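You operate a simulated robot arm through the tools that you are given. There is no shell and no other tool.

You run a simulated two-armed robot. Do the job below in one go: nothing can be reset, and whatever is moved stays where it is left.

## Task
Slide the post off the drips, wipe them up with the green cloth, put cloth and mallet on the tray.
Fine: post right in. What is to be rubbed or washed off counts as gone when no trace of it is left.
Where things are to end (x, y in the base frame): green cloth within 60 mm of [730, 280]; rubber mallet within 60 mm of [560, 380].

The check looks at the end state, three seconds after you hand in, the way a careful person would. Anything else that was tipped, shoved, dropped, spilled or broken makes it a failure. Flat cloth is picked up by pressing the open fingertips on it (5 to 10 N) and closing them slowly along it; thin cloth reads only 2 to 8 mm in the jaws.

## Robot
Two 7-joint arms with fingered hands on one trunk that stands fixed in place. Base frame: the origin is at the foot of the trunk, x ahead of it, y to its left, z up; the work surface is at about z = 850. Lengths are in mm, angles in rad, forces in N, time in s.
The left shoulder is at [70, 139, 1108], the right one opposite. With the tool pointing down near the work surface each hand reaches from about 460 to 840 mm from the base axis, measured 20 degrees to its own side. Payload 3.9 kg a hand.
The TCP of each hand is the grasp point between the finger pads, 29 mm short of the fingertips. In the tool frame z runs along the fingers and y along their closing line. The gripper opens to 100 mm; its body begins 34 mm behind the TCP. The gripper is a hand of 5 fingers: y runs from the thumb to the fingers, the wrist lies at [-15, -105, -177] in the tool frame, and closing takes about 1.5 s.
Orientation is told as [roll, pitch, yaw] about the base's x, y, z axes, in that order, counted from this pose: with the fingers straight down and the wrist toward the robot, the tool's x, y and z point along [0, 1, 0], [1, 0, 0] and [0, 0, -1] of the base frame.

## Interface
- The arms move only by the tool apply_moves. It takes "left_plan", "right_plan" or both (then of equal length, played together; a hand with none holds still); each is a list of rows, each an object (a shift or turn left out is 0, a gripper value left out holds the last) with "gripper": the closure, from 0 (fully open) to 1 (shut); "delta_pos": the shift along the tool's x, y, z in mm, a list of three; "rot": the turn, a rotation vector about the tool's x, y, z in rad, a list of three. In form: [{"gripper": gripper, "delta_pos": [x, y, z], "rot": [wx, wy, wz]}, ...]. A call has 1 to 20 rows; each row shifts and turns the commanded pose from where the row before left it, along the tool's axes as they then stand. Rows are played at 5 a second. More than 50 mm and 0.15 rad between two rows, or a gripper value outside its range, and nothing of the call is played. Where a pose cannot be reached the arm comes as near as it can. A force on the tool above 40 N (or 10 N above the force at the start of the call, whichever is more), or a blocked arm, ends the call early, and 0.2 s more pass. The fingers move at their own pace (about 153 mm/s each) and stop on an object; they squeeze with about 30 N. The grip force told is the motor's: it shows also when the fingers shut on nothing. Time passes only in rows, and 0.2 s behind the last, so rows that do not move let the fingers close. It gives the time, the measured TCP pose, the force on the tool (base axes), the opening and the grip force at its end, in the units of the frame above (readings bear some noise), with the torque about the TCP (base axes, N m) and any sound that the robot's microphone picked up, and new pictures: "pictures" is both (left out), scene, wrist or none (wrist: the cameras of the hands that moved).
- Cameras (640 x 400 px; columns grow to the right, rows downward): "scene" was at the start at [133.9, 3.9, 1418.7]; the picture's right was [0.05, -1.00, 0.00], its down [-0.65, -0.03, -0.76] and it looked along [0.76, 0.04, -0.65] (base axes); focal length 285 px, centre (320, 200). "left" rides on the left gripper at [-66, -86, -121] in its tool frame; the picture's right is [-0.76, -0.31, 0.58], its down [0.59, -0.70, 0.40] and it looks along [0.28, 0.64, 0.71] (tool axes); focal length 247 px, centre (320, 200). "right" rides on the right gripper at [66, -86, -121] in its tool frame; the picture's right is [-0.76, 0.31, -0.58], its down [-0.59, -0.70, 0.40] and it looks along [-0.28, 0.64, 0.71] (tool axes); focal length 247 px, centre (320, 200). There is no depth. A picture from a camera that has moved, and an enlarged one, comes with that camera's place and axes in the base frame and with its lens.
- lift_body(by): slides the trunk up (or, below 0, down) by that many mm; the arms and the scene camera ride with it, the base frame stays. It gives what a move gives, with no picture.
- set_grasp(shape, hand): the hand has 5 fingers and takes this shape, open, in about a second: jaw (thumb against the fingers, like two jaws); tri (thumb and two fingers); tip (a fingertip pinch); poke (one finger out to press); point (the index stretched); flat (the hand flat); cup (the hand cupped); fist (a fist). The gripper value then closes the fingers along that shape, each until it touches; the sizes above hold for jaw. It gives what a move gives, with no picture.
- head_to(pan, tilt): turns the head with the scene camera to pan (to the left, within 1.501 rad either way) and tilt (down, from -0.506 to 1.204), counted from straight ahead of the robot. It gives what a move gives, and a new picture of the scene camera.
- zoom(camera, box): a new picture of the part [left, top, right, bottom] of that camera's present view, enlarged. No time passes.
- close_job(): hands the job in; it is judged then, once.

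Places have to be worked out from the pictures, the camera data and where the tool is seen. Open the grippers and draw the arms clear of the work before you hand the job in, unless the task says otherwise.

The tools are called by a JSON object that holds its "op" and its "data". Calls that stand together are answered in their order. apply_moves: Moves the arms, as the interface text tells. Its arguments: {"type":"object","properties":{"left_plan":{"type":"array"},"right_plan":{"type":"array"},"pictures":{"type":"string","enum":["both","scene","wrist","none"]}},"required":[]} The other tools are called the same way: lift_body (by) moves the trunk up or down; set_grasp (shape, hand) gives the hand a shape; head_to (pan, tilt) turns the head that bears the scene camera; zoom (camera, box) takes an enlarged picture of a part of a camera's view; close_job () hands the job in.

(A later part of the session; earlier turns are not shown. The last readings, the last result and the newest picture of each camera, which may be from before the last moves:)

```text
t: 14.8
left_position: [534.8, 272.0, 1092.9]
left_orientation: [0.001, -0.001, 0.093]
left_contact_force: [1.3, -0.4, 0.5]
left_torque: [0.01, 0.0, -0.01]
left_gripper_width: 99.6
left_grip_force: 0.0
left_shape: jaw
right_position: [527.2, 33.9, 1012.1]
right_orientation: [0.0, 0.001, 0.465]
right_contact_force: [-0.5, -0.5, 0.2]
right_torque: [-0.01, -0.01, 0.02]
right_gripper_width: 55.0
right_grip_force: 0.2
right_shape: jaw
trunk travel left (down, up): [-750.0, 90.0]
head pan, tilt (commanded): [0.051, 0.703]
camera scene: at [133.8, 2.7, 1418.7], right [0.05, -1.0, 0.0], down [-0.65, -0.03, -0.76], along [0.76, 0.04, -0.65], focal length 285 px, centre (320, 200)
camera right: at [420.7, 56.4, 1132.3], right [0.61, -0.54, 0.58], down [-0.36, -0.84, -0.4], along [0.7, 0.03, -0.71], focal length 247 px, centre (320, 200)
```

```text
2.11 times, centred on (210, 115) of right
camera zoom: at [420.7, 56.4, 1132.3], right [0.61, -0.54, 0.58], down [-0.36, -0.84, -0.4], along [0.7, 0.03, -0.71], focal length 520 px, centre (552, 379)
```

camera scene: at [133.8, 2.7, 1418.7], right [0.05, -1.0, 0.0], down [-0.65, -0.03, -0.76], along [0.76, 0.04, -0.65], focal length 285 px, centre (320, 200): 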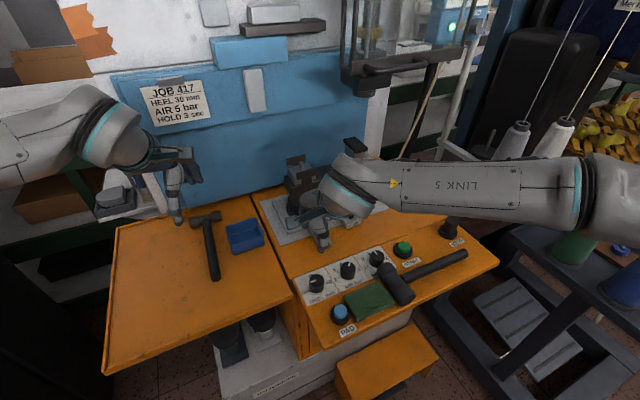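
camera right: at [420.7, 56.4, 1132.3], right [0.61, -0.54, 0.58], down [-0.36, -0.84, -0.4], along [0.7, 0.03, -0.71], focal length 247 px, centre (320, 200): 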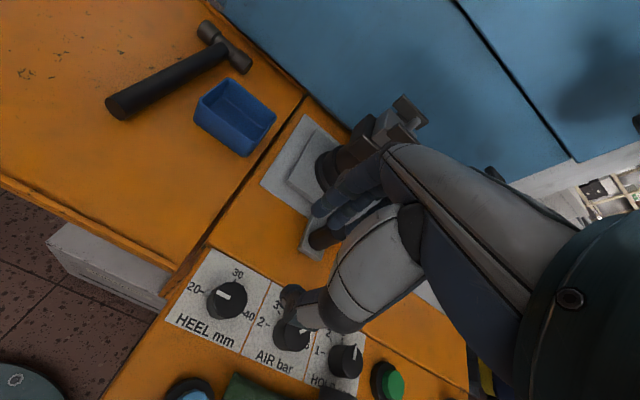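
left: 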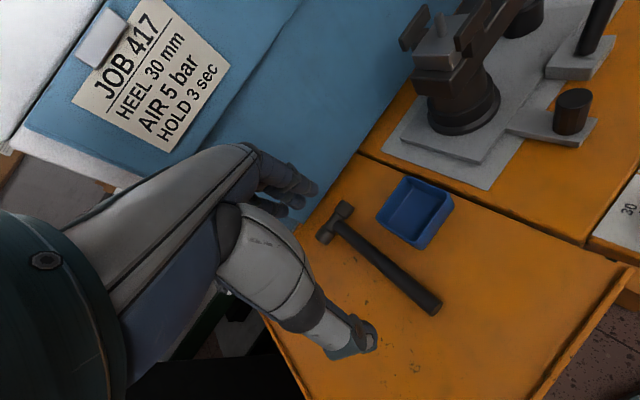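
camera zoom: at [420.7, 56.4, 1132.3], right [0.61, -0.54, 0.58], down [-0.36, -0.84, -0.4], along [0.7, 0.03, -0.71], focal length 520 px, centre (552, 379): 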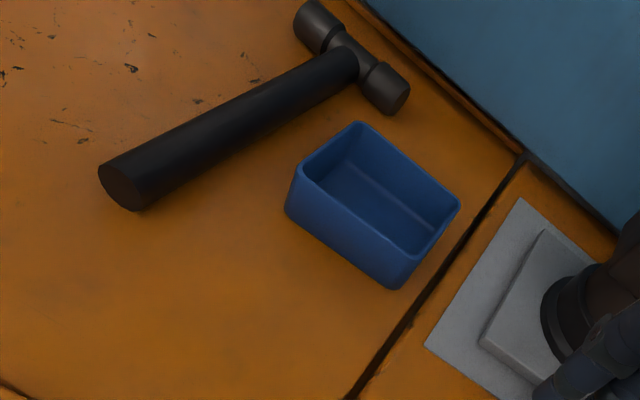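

One row was too long; I repeat the retreat with shorter steps.

{"op": "apply_moves", "data": {"right_plan": [{"gripper": 0.45, "delta_pos": [-30, -15, -20]}, {"gripper": 0.45, "delta_pos": [-35, -15, -20]}, {"gripper": 0.45, "delta_pos": [-35, -15, -20]}, {"gripper": 0.45, "delta_pos": [-35, -15, -20]}, {"gripper": 0.45, "delta_pos": [-35, -15, -8]}, {"gripper": 0.45, "delta_pos": [-30, -10, 0]}, {"gripper": 0.45}], "pictures": "both"}}

{"op": "zoom", "data": {"camera": "scene", "box": [310, 170, 390, 220]}}

{"op": "zoom", "data": {"camera": "left", "box": [480, 0, 640, 100]}}

{"op": "zoom", "data": {"camera": "right", "box": [120, 0, 440, 200]}}

```text
t: 16.4
left_position: [533.8, 272.8, 1093.7]
left_orientation: [0.0, 0.001, 0.093]
left_contact_force: [0.3, 0.6, -0.7]
left_torque: [0.03, 0.03, 0.03]
left_gripper_width: 100.0
left_grip_force: 0.0
left_shape: jaw
right_position: [535.9, -130.2, 1095.9]
right_orientation: [0.0, -0.001, 0.463]
right_contact_force: [-0.2, -0.4, -0.2]
right_torque: [-0.01, 0.01, -0.01]
right_gripper_width: 55.0
right_grip_force: 0.1
right_shape: jaw
right hand out of reach, approached as far as the arm can: row 5, 6
trunk travel left (down, up): [-750.0, 90.0]
head pan, tilt (commanded): [0.051, 0.703]
camera scene: at [133.6, 3.3, 1418.7], right [0.05, -1.0, 0.0], down [-0.65, -0.03, -0.76], along [0.76, 0.04, -0.65], focal length 285 px, centre (320, 200)
camera right: at [428.5, -108.8, 1216.0], right [0.61, -0.54, 0.58], down [-0.37, -0.84, -0.4], along [0.7, 0.03, -0.71], focal length 247 px, centre (320, 200)
```

scene: 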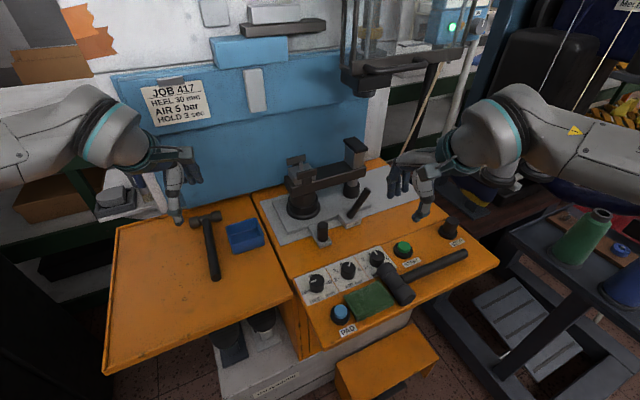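
right: 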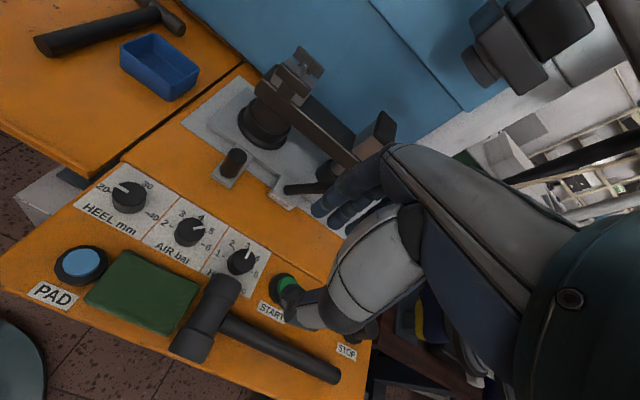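

```text
8.00 times, centred on (350, 195) of scene
camera zoom: at [133.6, 3.3, 1418.7], right [0.05, -1.0, 0.0], down [-0.65, -0.03, -0.76], along [0.76, 0.04, -0.65], focal length 2282 px, centre (80, 240)
```

zoom: 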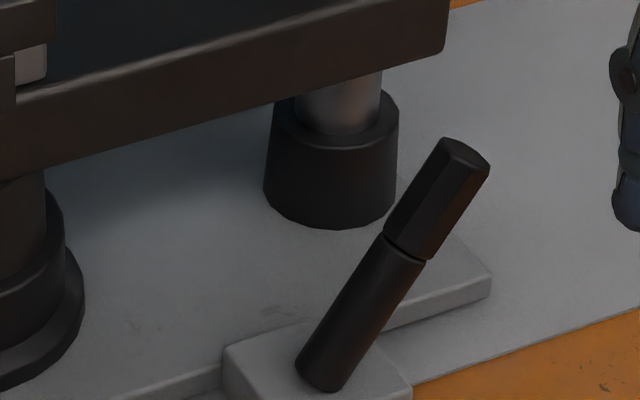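

```text
4.00 times, centred on (560, 50) of left
camera zoom: at [456.0, 198.4, 1214.7], right [-0.23, -0.78, -0.58], down [-0.75, 0.52, -0.4], along [0.61, 0.34, -0.71], focal length 988 px, centre (-640, 800)
```

zoom: 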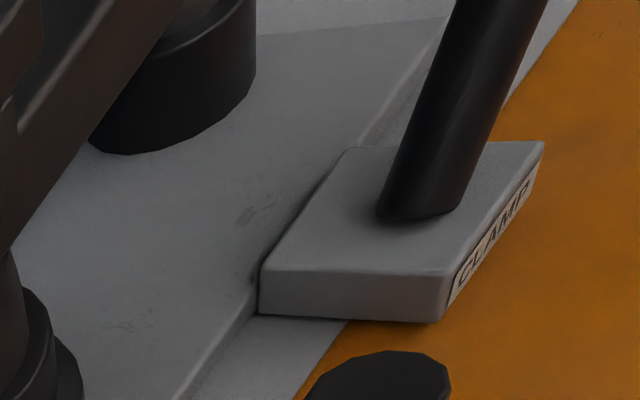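

```text
2.00 times, centred on (280, 100) of right
camera zoom: at [428.5, -108.8, 1216.0], right [0.61, -0.54, 0.58], down [-0.37, -0.84, -0.4], along [0.7, 0.03, -0.71], focal length 494 px, centre (400, 400)
```

zoom: 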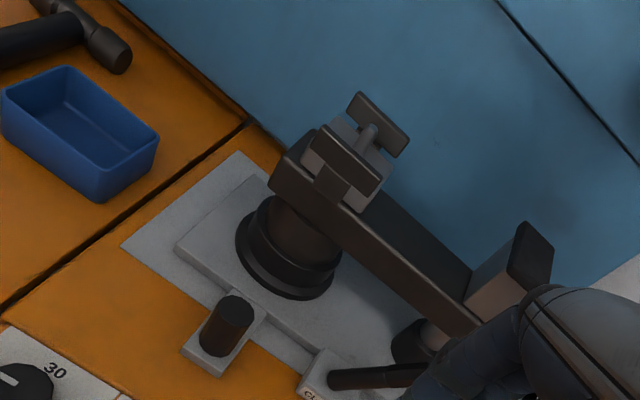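

The lever leans to the right (base about [696, -50], tip about [725, -91], z≈955) in the plane across the slide, so it probably throws left/right. I bring the right hand, closed, to the right side of the lever, still high, to test it gently.

{"op": "apply_moves", "data": {"right_plan": [{"gripper": 1.0, "delta_pos": [0, 20, 0]}, {"gripper": 1.0, "delta_pos": [-15, 35, 5]}, {"gripper": 1.0, "delta_pos": [-20, 35, 10]}, {"gripper": 1.0, "delta_pos": [-20, 35, 15]}, {"gripper": 1.0, "delta_pos": [-20, 30, 20]}, {"gripper": 1.0, "delta_pos": [-10, 20, 10]}, {"gripper": 1.0}], "pictures": "both"}}

```text
t: 18.0
left_position: [535.3, 272.8, 1092.8]
left_orientation: [0.0, 0.001, 0.095]
left_contact_force: [-1.4, -0.2, 0.2]
left_torque: [-0.02, -0.01, -0.01]
left_gripper_width: 100.0
left_grip_force: 0.1
left_shape: jaw
right_position: [545.6, -124.5, 1096.0]
right_orientation: [0.0, -0.002, 0.462]
right_contact_force: [0.4, 0.5, -0.3]
right_torque: [-0.03, -0.02, -0.03]
right_gripper_width: 0.3
right_grip_force: 29.0
right_shape: jaw
right hand out of reach, approached as far as the arm can: row 1, 2, 3, 4, 5, 6
trunk travel left (down, up): [-750.0, 90.0]
head pan, tilt (commanded): [0.051, 0.703]
camera scene: at [133.8, 3.8, 1418.7], right [0.05, -1.0, 0.0], down [-0.65, -0.03, -0.76], along [0.76, 0.04, -0.65], focal length 285 px, centre (320, 200)
camera right: at [438.3, -103.1, 1215.5], right [0.61, -0.54, 0.58], down [-0.37, -0.84, -0.4], along [0.7, 0.03, -0.71], focal length 247 px, centre (320, 200)
```

scene: 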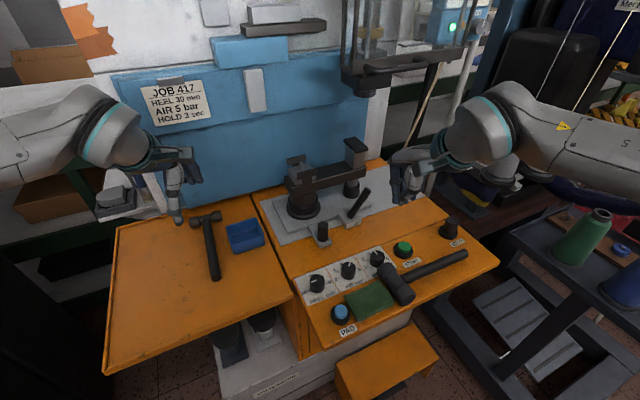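
right: 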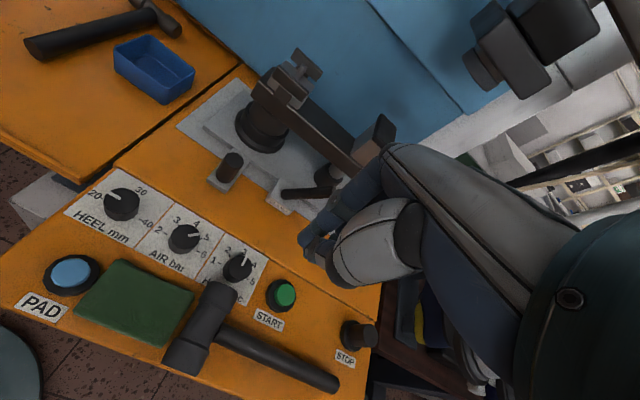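

The arm can't hold this yaw so far to the right. I turn the wrist back toward its starting yaw and look where it ends up.

{"op": "apply_moves", "data": {"right_plan": [{"gripper": 1.0, "rot": [0, 0, 0.12]}, {"gripper": 1.0, "rot": [0, 0, 0.12]}, {"gripper": 1.0, "rot": [0, 0, 0.12]}, {"gripper": 1.0}], "pictures": "none"}}

```text
t: 19.0
left_position: [535.0, 272.3, 1093.4]
left_orientation: [0.001, 0.002, 0.095]
left_contact_force: [0.0, 0.2, -1.0]
left_torque: [0.02, -0.02, 0.03]
left_gripper_width: 99.8
left_grip_force: 0.1
left_shape: jaw
right_position: [546.2, -124.3, 1094.1]
right_orientation: [0.001, -0.001, 0.103]
right_contact_force: [-0.1, -0.2, 0.5]
right_torque: [0.0, 0.01, 0.03]
right_gripper_width: 0.0
right_grip_force: 30.5
right_shape: jaw
trunk travel left (down, up): [-750.0, 90.0]
head pan, tilt (commanded): [0.051, 0.703]
```

The commanded pose follows the real one, good. With yaw 0.10 I now move forward to the right side of the lever, at about [736, -132], staying at z≈1010.

{"op": "apply_moves", "data": {"right_plan": [{"gripper": 1.0, "delta_pos": [-5, 30, 5]}, {"gripper": 1.0, "delta_pos": [-5, 38, 15]}, {"gripper": 1.0, "delta_pos": [-6, 40, 20]}, {"gripper": 1.0, "delta_pos": [-6, 40, 22]}, {"gripper": 1.0, "delta_pos": [-6, 40, 22]}, {"gripper": 1.0}, {"gripper": 1.0}], "pictures": "both"}}

{"op": "zoom", "data": {"camera": "scene", "box": [310, 140, 438, 220]}}

{"op": "zoom", "data": {"camera": "right", "box": [140, 80, 460, 280]}}

```text
t: 20.6
left_position: [535.7, 272.7, 1092.4]
left_orientation: [0.0, 0.0, 0.095]
left_contact_force: [0.6, 0.1, 0.3]
left_torque: [0.04, -0.04, 0.01]
left_gripper_width: 99.9
left_grip_force: 0.1
left_shape: jaw
right_position: [740.0, -129.0, 1013.3]
right_orientation: [-0.001, 0.002, 0.105]
right_contact_force: [0.1, 0.1, -0.3]
right_torque: [0.04, 0.01, 0.02]
right_gripper_width: 0.0
right_grip_force: 30.0
right_shape: jaw
trunk travel left (down, up): [-750.0, 90.0]
head pan, tilt (commanded): [0.051, 0.703]
camera scene: at [134.5, 4.0, 1418.6], right [0.05, -1.0, 0.0], down [-0.65, -0.03, -0.76], along [0.76, 0.04, -0.65], focal length 285 px, centre (320, 200)
camera right: at [647.9, -72.0, 1133.9], right [0.38, -0.72, 0.58], down [-0.64, -0.66, -0.4], along [0.67, -0.21, -0.71], focal length 247 px, centre (320, 200)
```

scene: 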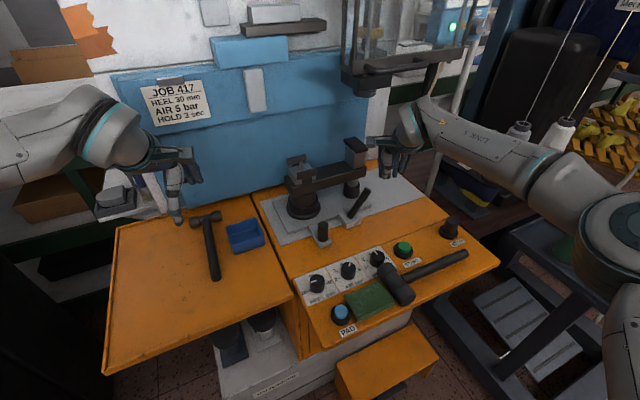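
right: 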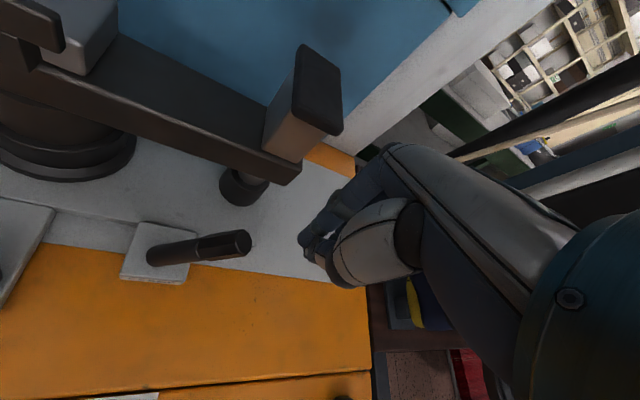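

```text
5.00 times, centred on (374, 180) of scene
camera zoom: at [134.5, 4.0, 1418.6], right [0.05, -1.0, 0.0], down [-0.65, -0.03, -0.76], along [0.76, 0.04, -0.65], focal length 1426 px, centre (50, 300)
```

zoom: 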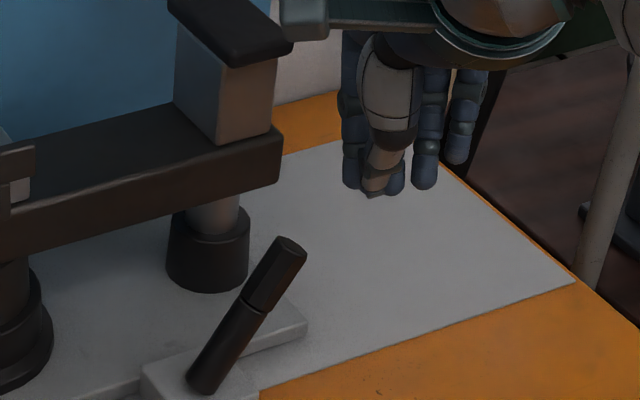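

```text
2.00 times, centred on (300, 180) of right
camera zoom: at [647.9, -72.0, 1133.9], right [0.38, -0.72, 0.58], down [-0.64, -0.66, -0.4], along [0.67, -0.21, -0.71], focal length 494 px, centre (360, 240)
```

zoom: 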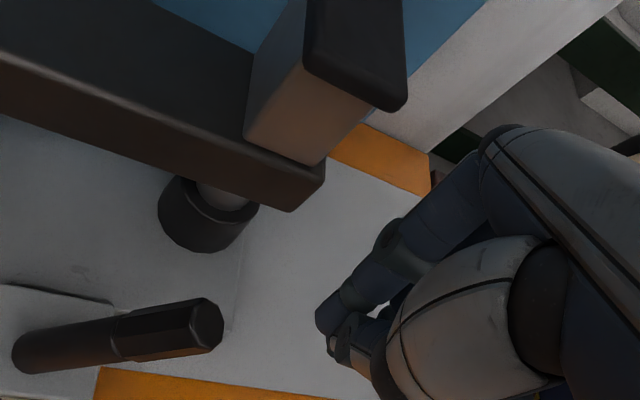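

Triangulated: lever base about [707, -46, 871], tip about [734, -92, 948], leaning purely across the slide. I shift slightly right, lower the closed hand beside the lever (tips to z≈911), and check.

{"op": "apply_moves", "data": {"right_plan": [{"gripper": 1.0, "delta_pos": [-15, 0, 0]}, {"gripper": 1.0, "delta_pos": [0, 0, 20]}, {"gripper": 1.0, "delta_pos": [0, 0, 20]}, {"gripper": 1.0, "delta_pos": [0, 0, 20]}, {"gripper": 1.0, "delta_pos": [0, 0, 13]}, {"gripper": 1.0}, {"gripper": 1.0}], "pictures": "both"}}

{"op": "zoom", "data": {"camera": "scene", "box": [310, 140, 438, 220]}}

{"op": "zoom", "data": {"camera": "right", "box": [140, 120, 460, 320]}}

```text
t: 22.2
left_position: [535.4, 273.2, 1093.0]
left_orientation: [0.0, 0.001, 0.094]
left_contact_force: [-0.1, 0.0, -0.5]
left_torque: [0.01, -0.02, -0.02]
left_gripper_width: 99.7
left_grip_force: 0.1
left_shape: jaw
right_position: [740.5, -146.4, 938.6]
right_orientation: [0.001, 0.001, 0.104]
right_contact_force: [-0.2, -0.2, -0.3]
right_torque: [-0.01, 0.01, 0.02]
right_gripper_width: 0.0
right_grip_force: 30.0
right_shape: jaw
trunk travel left (down, up): [-750.0, 90.0]
head pan, tilt (commanded): [0.051, 0.703]
camera scene: at [134.1, 3.9, 1418.7], right [0.05, -1.0, 0.0], down [-0.65, -0.03, -0.76], along [0.76, 0.04, -0.65], focal length 285 px, centre (320, 200)
camera right: at [647.1, -88.2, 1059.2], right [0.38, -0.72, 0.58], down [-0.64, -0.66, -0.4], along [0.67, -0.21, -0.71], focal length 247 px, centre (320, 200)
```

scene: 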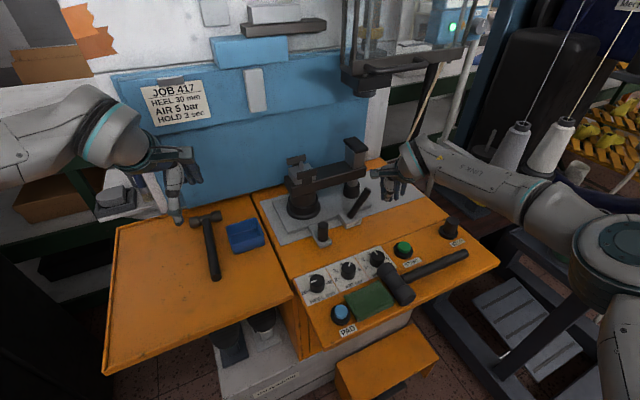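
right: 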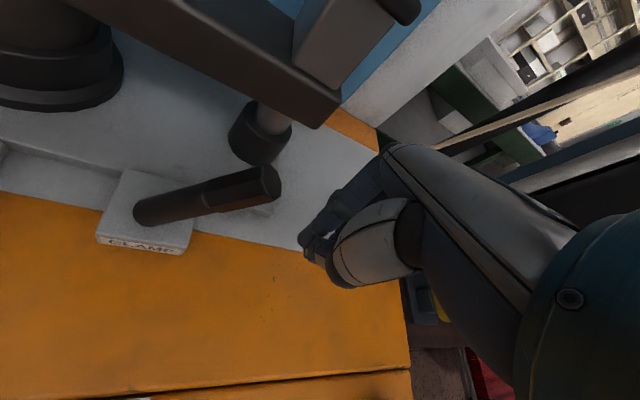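

```text
5.00 times, centred on (374, 180) of scene
camera zoom: at [134.1, 3.9, 1418.7], right [0.05, -1.0, 0.0], down [-0.65, -0.03, -0.76], along [0.76, 0.04, -0.65], focal length 1426 px, centre (50, 300)
```

zoom: 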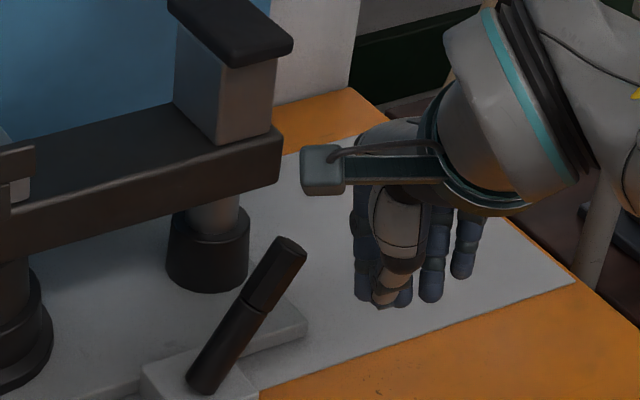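

```text
2.00 times, centred on (300, 220) of right
camera zoom: at [647.1, -88.2, 1059.2], right [0.38, -0.72, 0.58], down [-0.64, -0.66, -0.4], along [0.67, -0.21, -0.71], focal length 494 px, centre (360, 160)
```

zoom: 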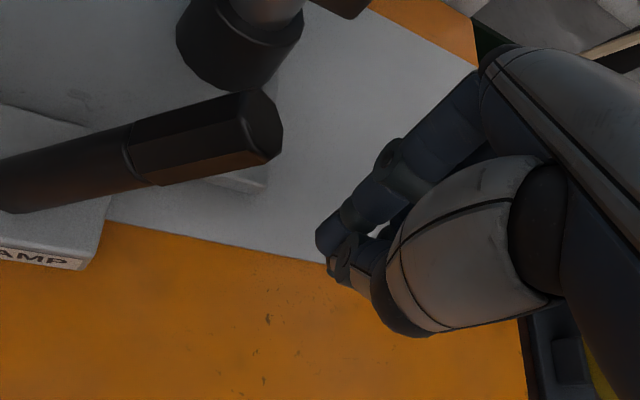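

The fingers sit beside the lever's sleeve with about 25 mm to go. I push to the left (across the slide) in small steps to see whether the lever swings.

{"op": "apply_moves", "data": {"right_plan": [{"gripper": 1.0, "delta_pos": [14, -5, 0]}, {"gripper": 1.0, "delta_pos": [7, -2.7, 0]}, {"gripper": 1.0, "delta_pos": [4, -1.5, 0]}, {"gripper": 1.0, "delta_pos": [4, -1.5, 0]}, {"gripper": 1.0, "delta_pos": [4, -1.5, 0]}, {"gripper": 1.0}], "pictures": "both"}}

{"op": "zoom", "data": {"camera": "scene", "box": [310, 140, 438, 220]}}

{"op": "zoom", "data": {"camera": "right", "box": [140, 120, 460, 320]}}

```text
t: 23.6
left_position: [534.6, 273.0, 1092.8]
left_orientation: [0.0, 0.001, 0.095]
left_contact_force: [0.1, 0.5, -0.2]
left_torque: [-0.02, -0.01, 0.02]
left_gripper_width: 99.7
left_grip_force: 0.2
left_shape: jaw
right_position: [723.6, -114.6, 938.2]
right_orientation: [0.0, -0.001, 0.105]
right_contact_force: [1.3, -1.2, 1.5]
right_torque: [0.03, 0.03, -0.05]
right_gripper_width: 0.3
right_grip_force: 30.2
right_shape: jaw
trunk travel left (down, up): [-750.0, 90.0]
head pan, tilt (commanded): [0.051, 0.703]
camera scene: at [133.9, 3.6, 1418.7], right [0.05, -1.0, 0.0], down [-0.65, -0.03, -0.76], along [0.76, 0.04, -0.65], focal length 285 px, centre (320, 200)
camera right: at [631.0, -56.7, 1058.7], right [0.38, -0.72, 0.58], down [-0.64, -0.66, -0.4], along [0.67, -0.21, -0.71], focal length 247 px, centre (320, 200)
```

scene: 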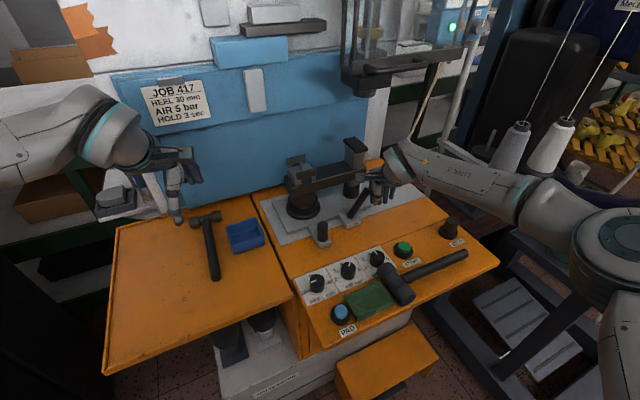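
right: 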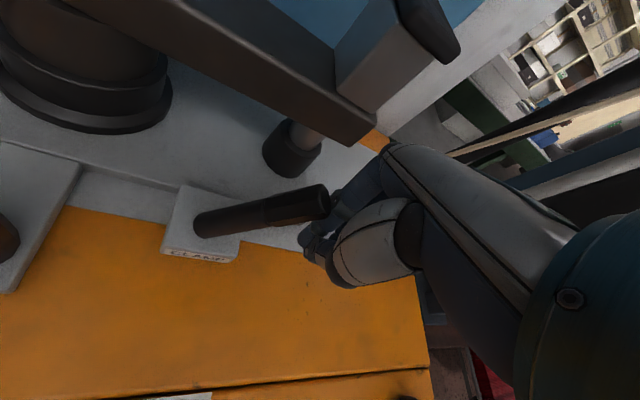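

```text
5.00 times, centred on (374, 180) of scene
camera zoom: at [133.9, 3.6, 1418.7], right [0.05, -1.0, 0.0], down [-0.65, -0.03, -0.76], along [0.76, 0.04, -0.65], focal length 1426 px, centre (50, 300)
```

zoom: 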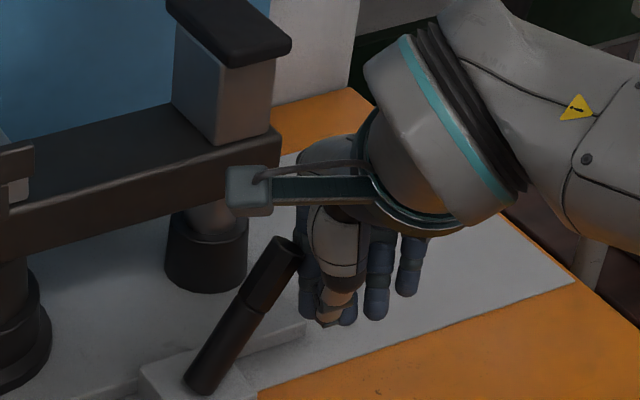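

```text
2.00 times, centred on (300, 220) of right
camera zoom: at [631.0, -56.7, 1058.7], right [0.38, -0.72, 0.58], down [-0.64, -0.66, -0.4], along [0.67, -0.21, -0.71], focal length 494 px, centre (360, 160)
```

zoom: 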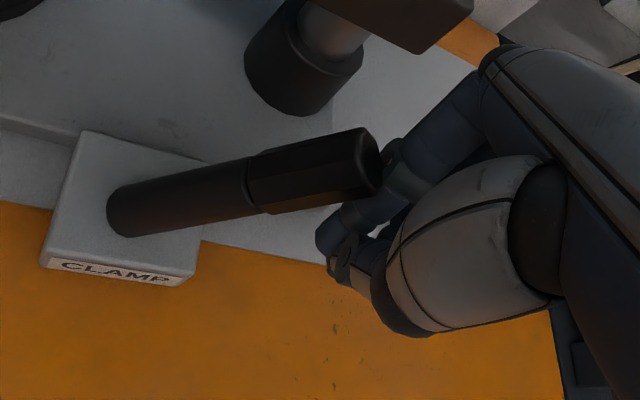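

The finger just touches the lever tip (2 N), which already seems to have moved a hair. I continue pushing left and watch the force.

{"op": "apply_moves", "data": {"right_plan": [{"gripper": 1.0, "delta_pos": [4, -1.5, 0]}, {"gripper": 1.0, "delta_pos": [4, -1.5, 0]}, {"gripper": 1.0, "delta_pos": [4, -1.5, 0]}, {"gripper": 1.0, "delta_pos": [4, -1.5, 0]}, {"gripper": 1.0}], "pictures": "both"}}

{"op": "zoom", "data": {"camera": "scene", "box": [310, 140, 438, 220]}}

```text
t: 24.8
left_position: [535.1, 272.5, 1093.0]
left_orientation: [-0.002, -0.001, 0.094]
left_contact_force: [0.7, -0.1, -0.7]
left_torque: [0.02, -0.01, -0.02]
left_gripper_width: 99.9
left_grip_force: 0.0
left_shape: jaw
right_position: [716.9, -98.2, 936.8]
right_orientation: [0.0, 0.0, 0.105]
right_contact_force: [-0.4, -0.2, -0.1]
right_torque: [0.02, 0.01, 0.02]
right_gripper_width: 0.0
right_grip_force: 29.4
right_shape: jaw
trunk travel left (down, up): [-750.0, 90.0]
head pan, tilt (commanded): [0.051, 0.703]
camera scene: at [134.0, 3.8, 1418.7], right [0.05, -1.0, 0.0], down [-0.65, -0.03, -0.76], along [0.76, 0.04, -0.65], focal length 285 px, centre (320, 200)
camera right: at [623.9, -40.8, 1057.5], right [0.38, -0.72, 0.58], down [-0.64, -0.66, -0.4], along [0.67, -0.21, -0.71], focal length 247 px, centre (320, 200)
```

scene: 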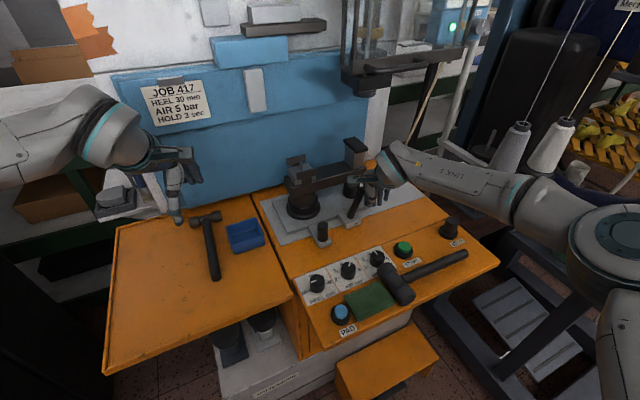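
right: 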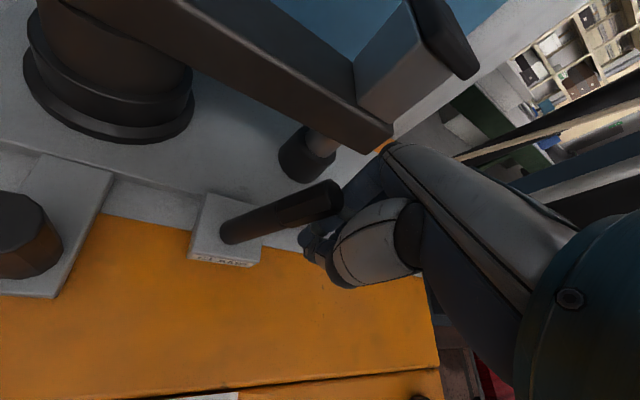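

```text
5.00 times, centred on (374, 180) of scene
camera zoom: at [134.0, 3.8, 1418.7], right [0.05, -1.0, 0.0], down [-0.65, -0.03, -0.76], along [0.76, 0.04, -0.65], focal length 1426 px, centre (50, 300)
```

zoom: 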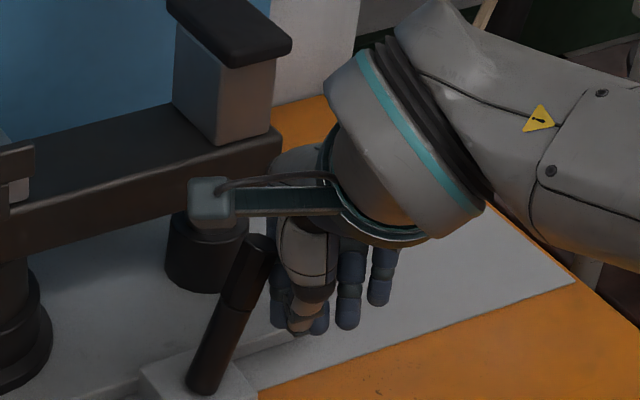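

The lever swings left with almost no force. I keep pushing it over in measured steps.

{"op": "apply_moves", "data": {"right_plan": [{"gripper": 1.0, "delta_pos": [6, -2.3, 0]}, {"gripper": 1.0, "delta_pos": [6, -2.3, 0]}, {"gripper": 1.0, "delta_pos": [6, -2.3, 0]}, {"gripper": 1.0, "delta_pos": [6, -2.3, 0]}, {"gripper": 1.0, "delta_pos": [6, -2.3, 0]}, {"gripper": 1.0}], "pictures": "both"}}

{"op": "zoom", "data": {"camera": "scene", "box": [310, 140, 438, 220]}}

```text
t: 26.2
left_position: [534.8, 274.2, 1092.9]
left_orientation: [0.0, 0.001, 0.093]
left_contact_force: [0.4, 0.1, -0.4]
left_torque: [-0.01, 0.02, 0.01]
left_gripper_width: 99.7
left_grip_force: 0.1
left_shape: jaw
right_position: [701.7, -68.9, 937.4]
right_orientation: [0.001, -0.001, 0.107]
right_contact_force: [-0.9, -0.3, 0.6]
right_torque: [0.01, 0.02, -0.03]
right_gripper_width: 0.0
right_grip_force: 30.0
right_shape: jaw
trunk travel left (down, up): [-750.0, 90.0]
head pan, tilt (commanded): [0.051, 0.703]
camera scene: at [133.9, 3.7, 1418.7], right [0.05, -1.0, 0.0], down [-0.65, -0.03, -0.76], along [0.76, 0.04, -0.65], focal length 285 px, centre (320, 200)
camera right: at [608.4, -12.2, 1057.5], right [0.38, -0.72, 0.58], down [-0.64, -0.66, -0.4], along [0.67, -0.21, -0.71], focal length 247 px, centre (320, 200)
```

scene: 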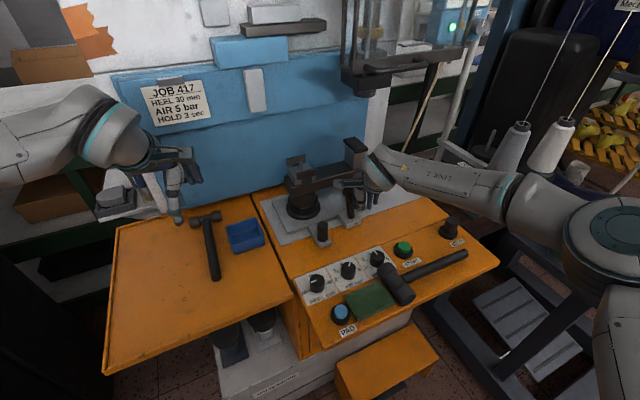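
right: 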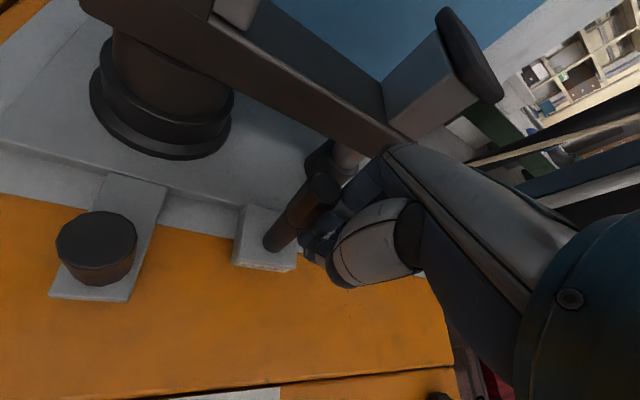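

```text
5.00 times, centred on (374, 180) of scene
camera zoom: at [133.9, 3.7, 1418.7], right [0.05, -1.0, 0.0], down [-0.65, -0.03, -0.76], along [0.76, 0.04, -0.65], focal length 1426 px, centre (50, 300)
```

zoom: 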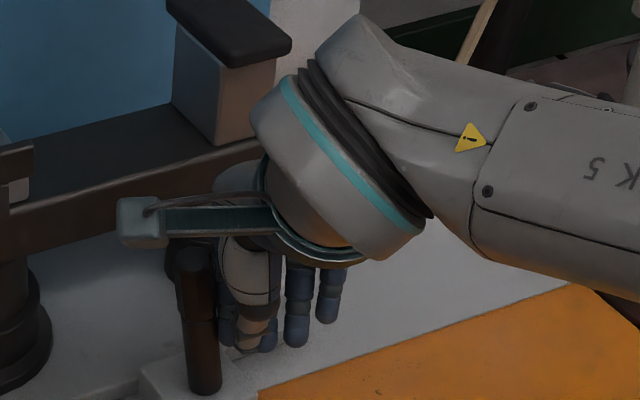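

The lever is upright now. I continue pushing left toward its other end.

{"op": "apply_moves", "data": {"right_plan": [{"gripper": 1.0, "delta_pos": [6, -2.3, 0]}, {"gripper": 1.0, "delta_pos": [6, -2.3, 0]}, {"gripper": 1.0, "delta_pos": [6, -2.3, 0]}, {"gripper": 1.0, "delta_pos": [6, -2.3, 0]}, {"gripper": 1.0}], "pictures": "both"}}

{"op": "zoom", "data": {"camera": "scene", "box": [290, 140, 418, 220]}}

{"op": "zoom", "data": {"camera": "left", "box": [480, 0, 640, 100]}}

```text
t: 27.4
left_position: [533.8, 268.3, 1095.1]
left_orientation: [0.005, -0.003, 0.091]
left_contact_force: [-0.3, -1.1, -0.3]
left_torque: [0.03, -0.01, -0.04]
left_gripper_width: 99.8
left_grip_force: 0.0
left_shape: jaw
right_position: [686.1, -51.1, 936.8]
right_orientation: [0.003, -0.001, 0.103]
right_contact_force: [-10.2, -23.8, 3.7]
right_torque: [-0.16, 0.1, 0.0]
right_gripper_width: 0.1
right_grip_force: 30.4
right_shape: jaw
trunk travel left (down, up): [-750.0, 90.0]
head pan, tilt (commanded): [0.051, 0.703]
camera scene: at [130.6, -1.4, 1419.0], right [0.05, -1.0, 0.0], down [-0.64, -0.03, -0.76], along [0.76, 0.04, -0.64], focal length 285 px, centre (320, 200)
camera right: at [592.7, 7.3, 1056.9], right [0.38, -0.72, 0.57], down [-0.64, -0.66, -0.4], along [0.67, -0.21, -0.71], focal length 247 px, centre (320, 200)
```

scene: 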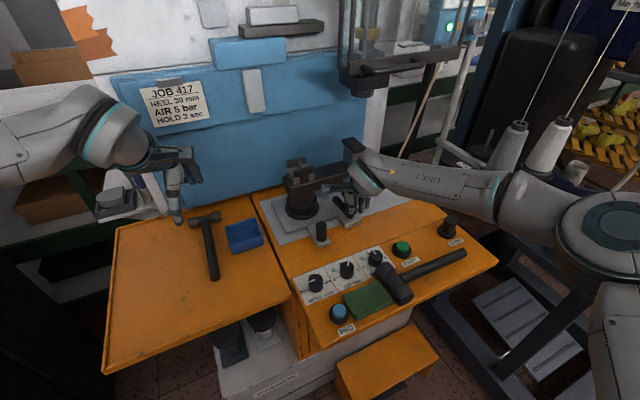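
right: 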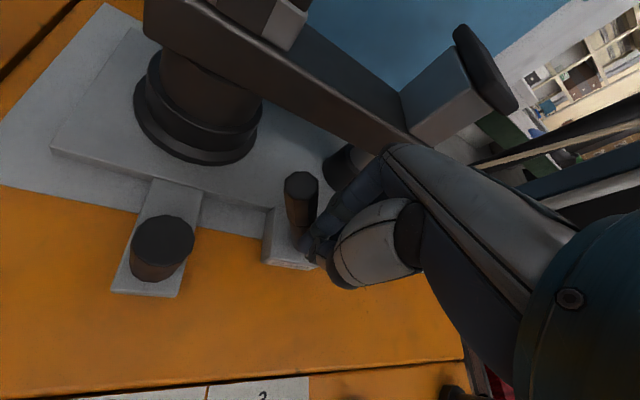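

```text
5.00 times, centred on (354, 180) of scene
camera zoom: at [130.6, -1.4, 1419.0], right [0.05, -1.0, 0.0], down [-0.64, -0.03, -0.76], along [0.76, 0.04, -0.64], focal length 1426 px, centre (150, 300)
```

zoom: 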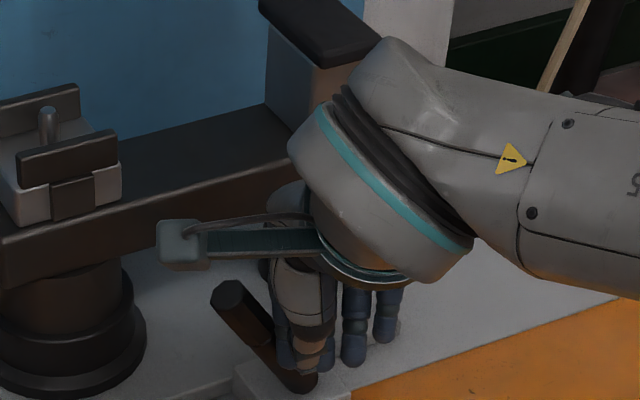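

```text
4.00 times, centred on (560, 50) of left
camera zoom: at [453.7, 194.2, 1216.4], right [-0.23, -0.78, -0.58], down [-0.75, 0.52, -0.4], along [0.61, 0.34, -0.71], focal length 988 px, centre (-640, 800)
```

zoom: 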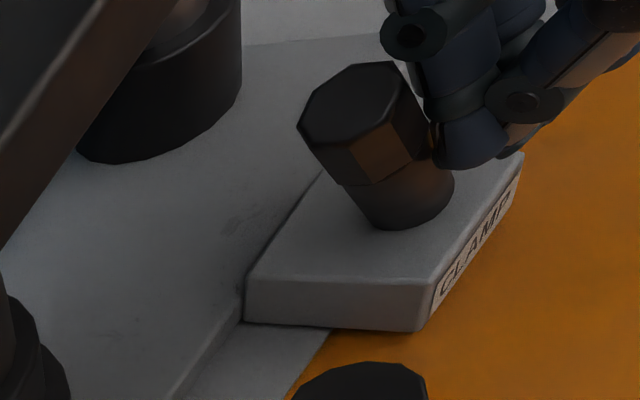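

The lever is thrown over to the left and stopped at about 26 N, its other end. I back the right hand off to the right, up and away to a parking place so I can try the post again.

{"op": "apply_moves", "data": {"right_plan": [{"gripper": 1.0, "delta_pos": [-10, 4, 0]}, {"gripper": 1.0, "delta_pos": [-20, 4, 0]}, {"gripper": 1.0, "delta_pos": [-10, 0, -30]}, {"gripper": 1.0, "delta_pos": [0, 0, -40]}, {"gripper": 1.0, "delta_pos": [-10, -15, -30]}, {"gripper": 1.0, "delta_pos": [-23, -30, -16]}, {"gripper": 1.0, "delta_pos": [-23, -33, -16]}, {"gripper": 1.0, "delta_pos": [-23, -33, -16]}, {"gripper": 1.0, "delta_pos": [-23, -33, -16]}, {"gripper": 1.0, "delta_pos": [-10, -5, 0]}, {"gripper": 1.0}], "pictures": "both"}}

{"op": "zoom", "data": {"camera": "scene", "box": [280, 160, 408, 240]}}

{"op": "zoom", "data": {"camera": "left", "box": [440, 0, 640, 125]}}

```text
t: 29.8
left_position: [535.9, 273.2, 1091.8]
left_orientation: [-0.001, -0.002, 0.092]
left_contact_force: [0.1, 1.0, -0.3]
left_torque: [-0.01, -0.01, -0.01]
left_gripper_width: 99.9
left_grip_force: 0.1
left_shape: jaw
right_position: [566.1, -209.8, 1102.6]
right_orientation: [-0.001, 0.001, 0.105]
right_contact_force: [1.0, 0.3, -0.4]
right_torque: [0.01, 0.0, -0.01]
right_gripper_width: 0.0
right_grip_force: 29.6
right_shape: jaw
trunk travel left (down, up): [-750.0, 90.0]
head pan, tilt (commanded): [0.051, 0.703]
camera scene: at [133.6, 4.0, 1418.7], right [0.05, -1.0, 0.0], down [-0.65, -0.03, -0.76], along [0.76, 0.04, -0.65], focal length 285 px, centre (320, 200)
camera right: at [474.1, -153.0, 1222.3], right [0.38, -0.72, 0.58], down [-0.64, -0.66, -0.4], along [0.67, -0.21, -0.71], focal length 247 px, centre (320, 200)
```

scene: 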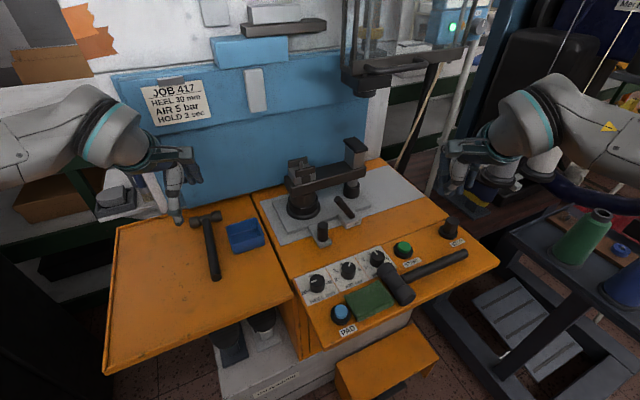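
right: 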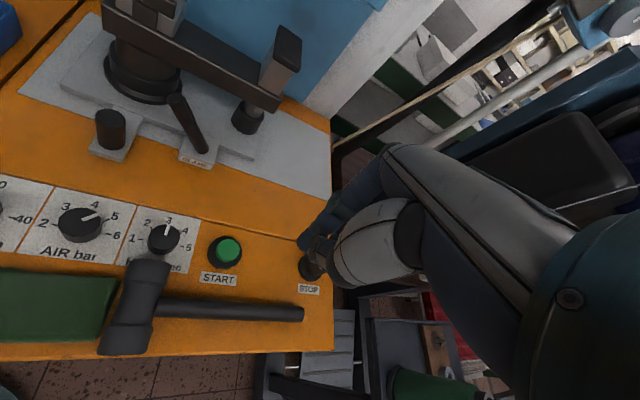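

```text
5.00 times, centred on (344, 200) of scene
camera zoom: at [133.6, 4.0, 1418.7], right [0.05, -1.0, 0.0], down [-0.65, -0.03, -0.76], along [0.76, 0.04, -0.65], focal length 1426 px, centre (200, 200)
```

zoom: 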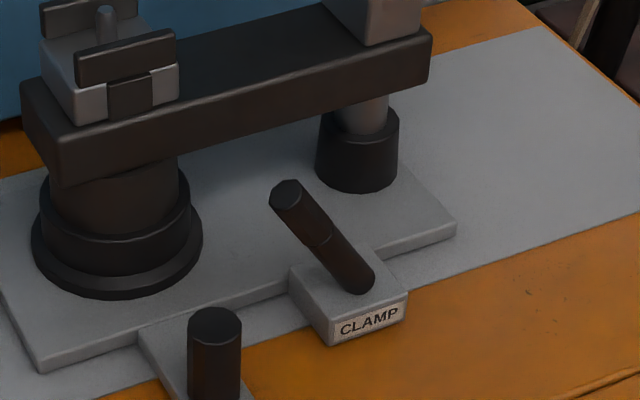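

```text
3.20 times, centred on (540, 62) of left
camera zoom: at [456.0, 199.0, 1214.5], right [-0.23, -0.78, -0.58], down [-0.75, 0.52, -0.4], along [0.61, 0.34, -0.71], focal length 790 px, centre (-384, 640)
```

zoom: 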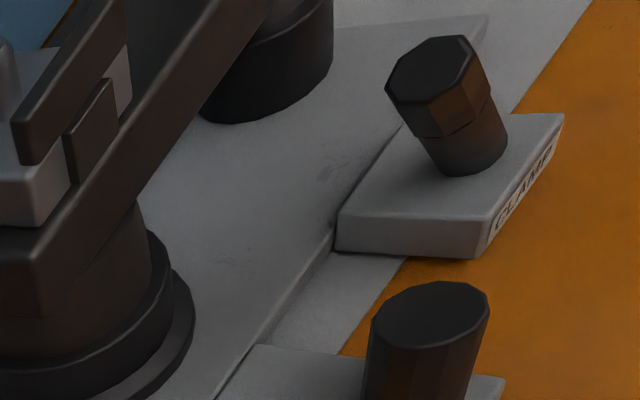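

The lever is over and the hand is clear. The left hand's fingers spread away from the lever, so I use it for the knob: part-close it, turn to yaw 0.466 and bring it above the knob.

{"op": "apply_moves", "data": {"left_plan": [{"gripper": 0.45, "rot": [0, 0, -0.124]}, {"gripper": 0.45, "rot": [0, 0, -0.124]}, {"gripper": 0.45, "rot": [0, 0, -0.124]}, {"gripper": 0.45, "delta_pos": [-30, 0, 0]}, {"gripper": 0.45, "delta_pos": [-38, -4, 10]}, {"gripper": 0.45, "delta_pos": [-38, -4, 14]}, {"gripper": 0.45, "delta_pos": [-40, -4, 16]}, {"gripper": 0.45, "delta_pos": [-40, -4, 16]}, {"gripper": 0.45, "delta_pos": [-40, -4, 16]}, {"gripper": 0.45, "delta_pos": [-40, -4, 16]}, {"gripper": 0.45}], "pictures": "both"}}

{"op": "zoom", "data": {"camera": "left", "box": [180, 140, 500, 340]}}

{"op": "zoom", "data": {"camera": "scene", "box": [260, 140, 420, 240]}}

```text
t: 32.2
left_position: [630.7, 23.8, 1004.3]
left_orientation: [-0.001, 0.0, 0.465]
left_contact_force: [-0.1, 0.1, 0.0]
left_torque: [-0.01, -0.01, 0.03]
left_gripper_width: 55.4
left_grip_force: 0.1
left_shape: jaw
right_position: [566.9, -208.8, 1102.1]
right_orientation: [0.0, 0.0, 0.105]
right_contact_force: [-0.7, 0.0, -0.5]
right_torque: [0.02, -0.01, -0.02]
right_gripper_width: 0.0
right_grip_force: 30.0
right_shape: jaw
trunk travel left (down, up): [-750.0, 90.0]
head pan, tilt (commanded): [0.051, 0.703]
camera scene: at [133.1, 5.1, 1418.8], right [0.05, -1.0, 0.0], down [-0.65, -0.03, -0.76], along [0.76, 0.04, -0.65], focal length 285 px, centre (320, 200)
camera left: at [584.3, -73.9, 1124.8], right [0.07, -0.81, -0.58], down [-0.89, 0.21, -0.4], along [0.45, 0.54, -0.71], focal length 247 px, centre (320, 200)
```

scene: 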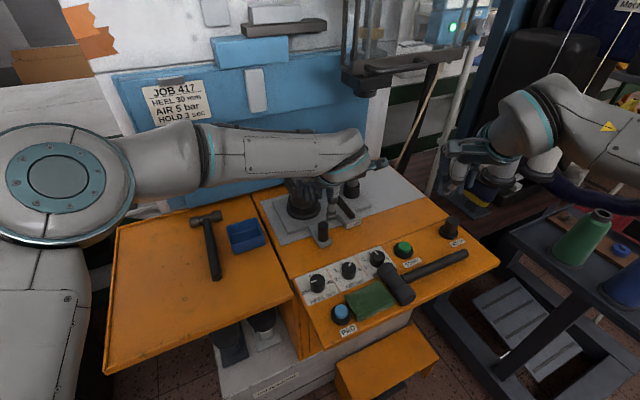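
left: 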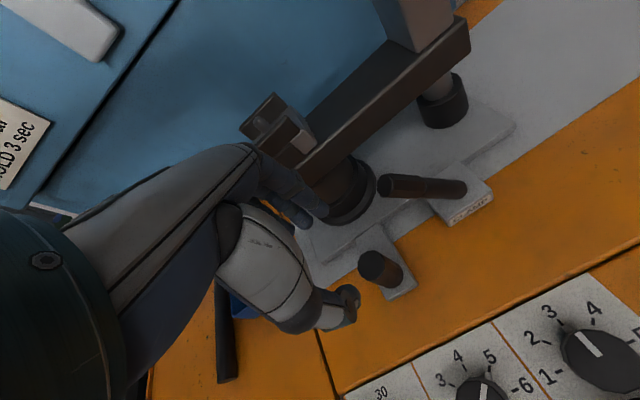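

```text
2.00 times, centred on (340, 240) of left
camera zoom: at [584.3, -73.9, 1124.8], right [0.07, -0.81, -0.58], down [-0.89, 0.21, -0.4], along [0.45, 0.54, -0.71], focal length 494 px, centre (280, 120)
```

zoom: 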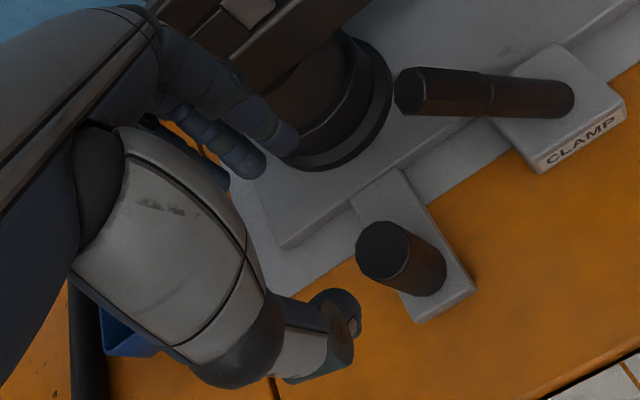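

```text
4.00 times, centred on (340, 190) of scene
camera zoom: at [133.1, 5.1, 1418.8], right [0.05, -1.0, 0.0], down [-0.65, -0.03, -0.76], along [0.76, 0.04, -0.65], focal length 1141 px, centre (240, 240)
```

zoom: 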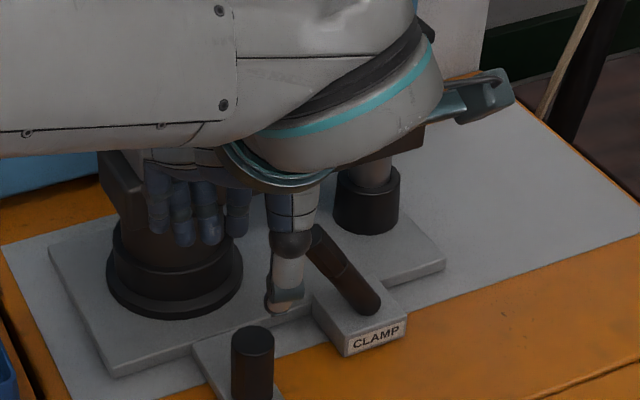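

The knob computes to [636, 23] again, and the lever tip stays about 25 mm clear of the left index. I lower the left hand over the knob and close on it.

{"op": "apply_moves", "data": {"left_plan": [{"gripper": 0.45, "delta_pos": [-3, 4, 10]}, {"gripper": 0.45, "delta_pos": [0, 0, 20]}, {"gripper": 0.45, "delta_pos": [0, 0, 20]}, {"gripper": 0.45, "delta_pos": [0, 0, 20]}, {"gripper": 0.45, "delta_pos": [0, 0, 18]}, {"gripper": 0.45, "delta_pos": [0, 0, 14]}, {"gripper": 0.45}, {"gripper": 0.7}, {"gripper": 0.9}, {"gripper": 1.0}, {"gripper": 1.0}, {"gripper": 1.0}], "pictures": "both"}}

{"op": "zoom", "data": {"camera": "scene", "box": [260, 160, 420, 260]}}

{"op": "zoom", "data": {"camera": "left", "box": [220, 140, 540, 340]}}

```text
t: 34.8
left_position: [636.7, 23.0, 902.1]
left_orientation: [0.0, 0.002, 0.464]
left_contact_force: [-9.5, -6.2, -1.1]
left_torque: [-0.15, 0.27, 0.01]
left_gripper_width: 14.2
left_grip_force: 30.1
left_shape: jaw
right_position: [566.3, -211.2, 1101.5]
right_orientation: [0.001, -0.003, 0.104]
right_contact_force: [0.3, 0.0, -0.2]
right_torque: [-0.01, -0.01, -0.02]
right_gripper_width: 0.0
right_grip_force: 30.2
right_shape: jaw
trunk travel left (down, up): [-750.0, 90.0]
head pan, tilt (commanded): [0.051, 0.703]
camera scene: at [132.2, 2.6, 1418.9], right [0.05, -1.0, 0.0], down [-0.64, -0.03, -0.76], along [0.76, 0.04, -0.65], focal length 285 px, centre (320, 200)
camera left: at [590.0, -75.2, 1024.6], right [0.06, -0.81, -0.58], down [-0.89, 0.21, -0.4], along [0.45, 0.54, -0.71], focal length 247 px, centre (320, 200)
```

scene: 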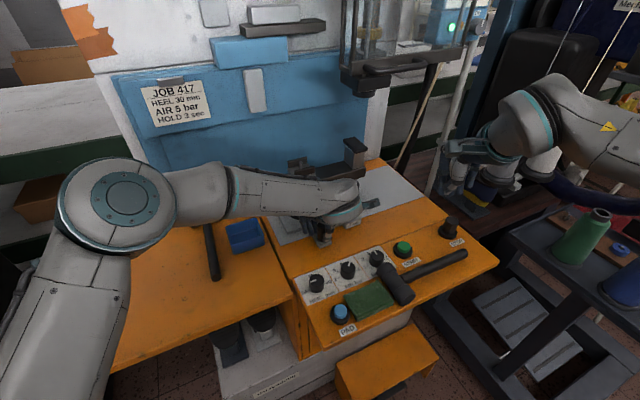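
left: 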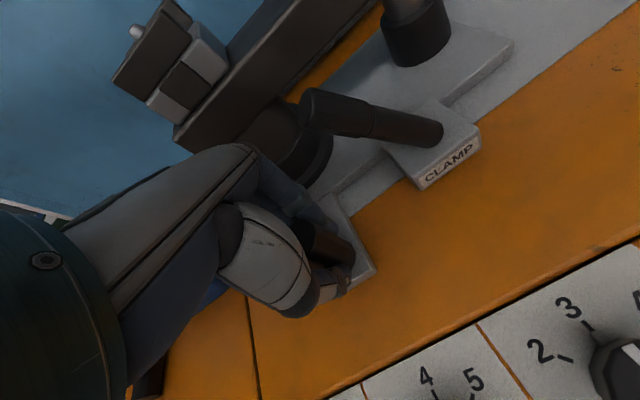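

```text
4.00 times, centred on (340, 210) of scene
camera zoom: at [132.2, 2.6, 1418.9], right [0.05, -1.0, 0.0], down [-0.64, -0.03, -0.76], along [0.76, 0.04, -0.65], focal length 1141 px, centre (240, 160)
```

zoom: 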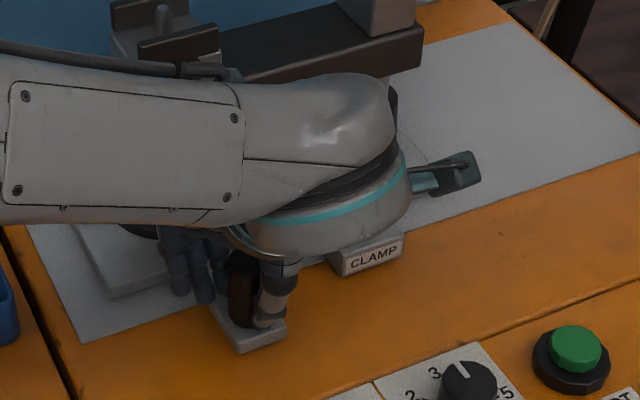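

```text
2.00 times, centred on (380, 240) of left
camera zoom: at [590.0, -75.2, 1024.6], right [0.06, -0.81, -0.58], down [-0.89, 0.21, -0.4], along [0.45, 0.54, -0.71], focal length 494 px, centre (200, 120)
```

zoom: 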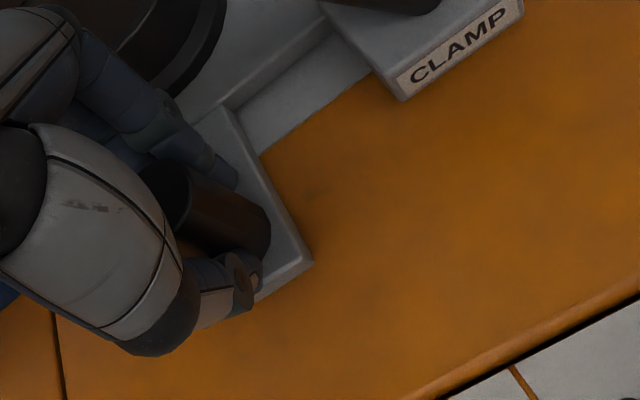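

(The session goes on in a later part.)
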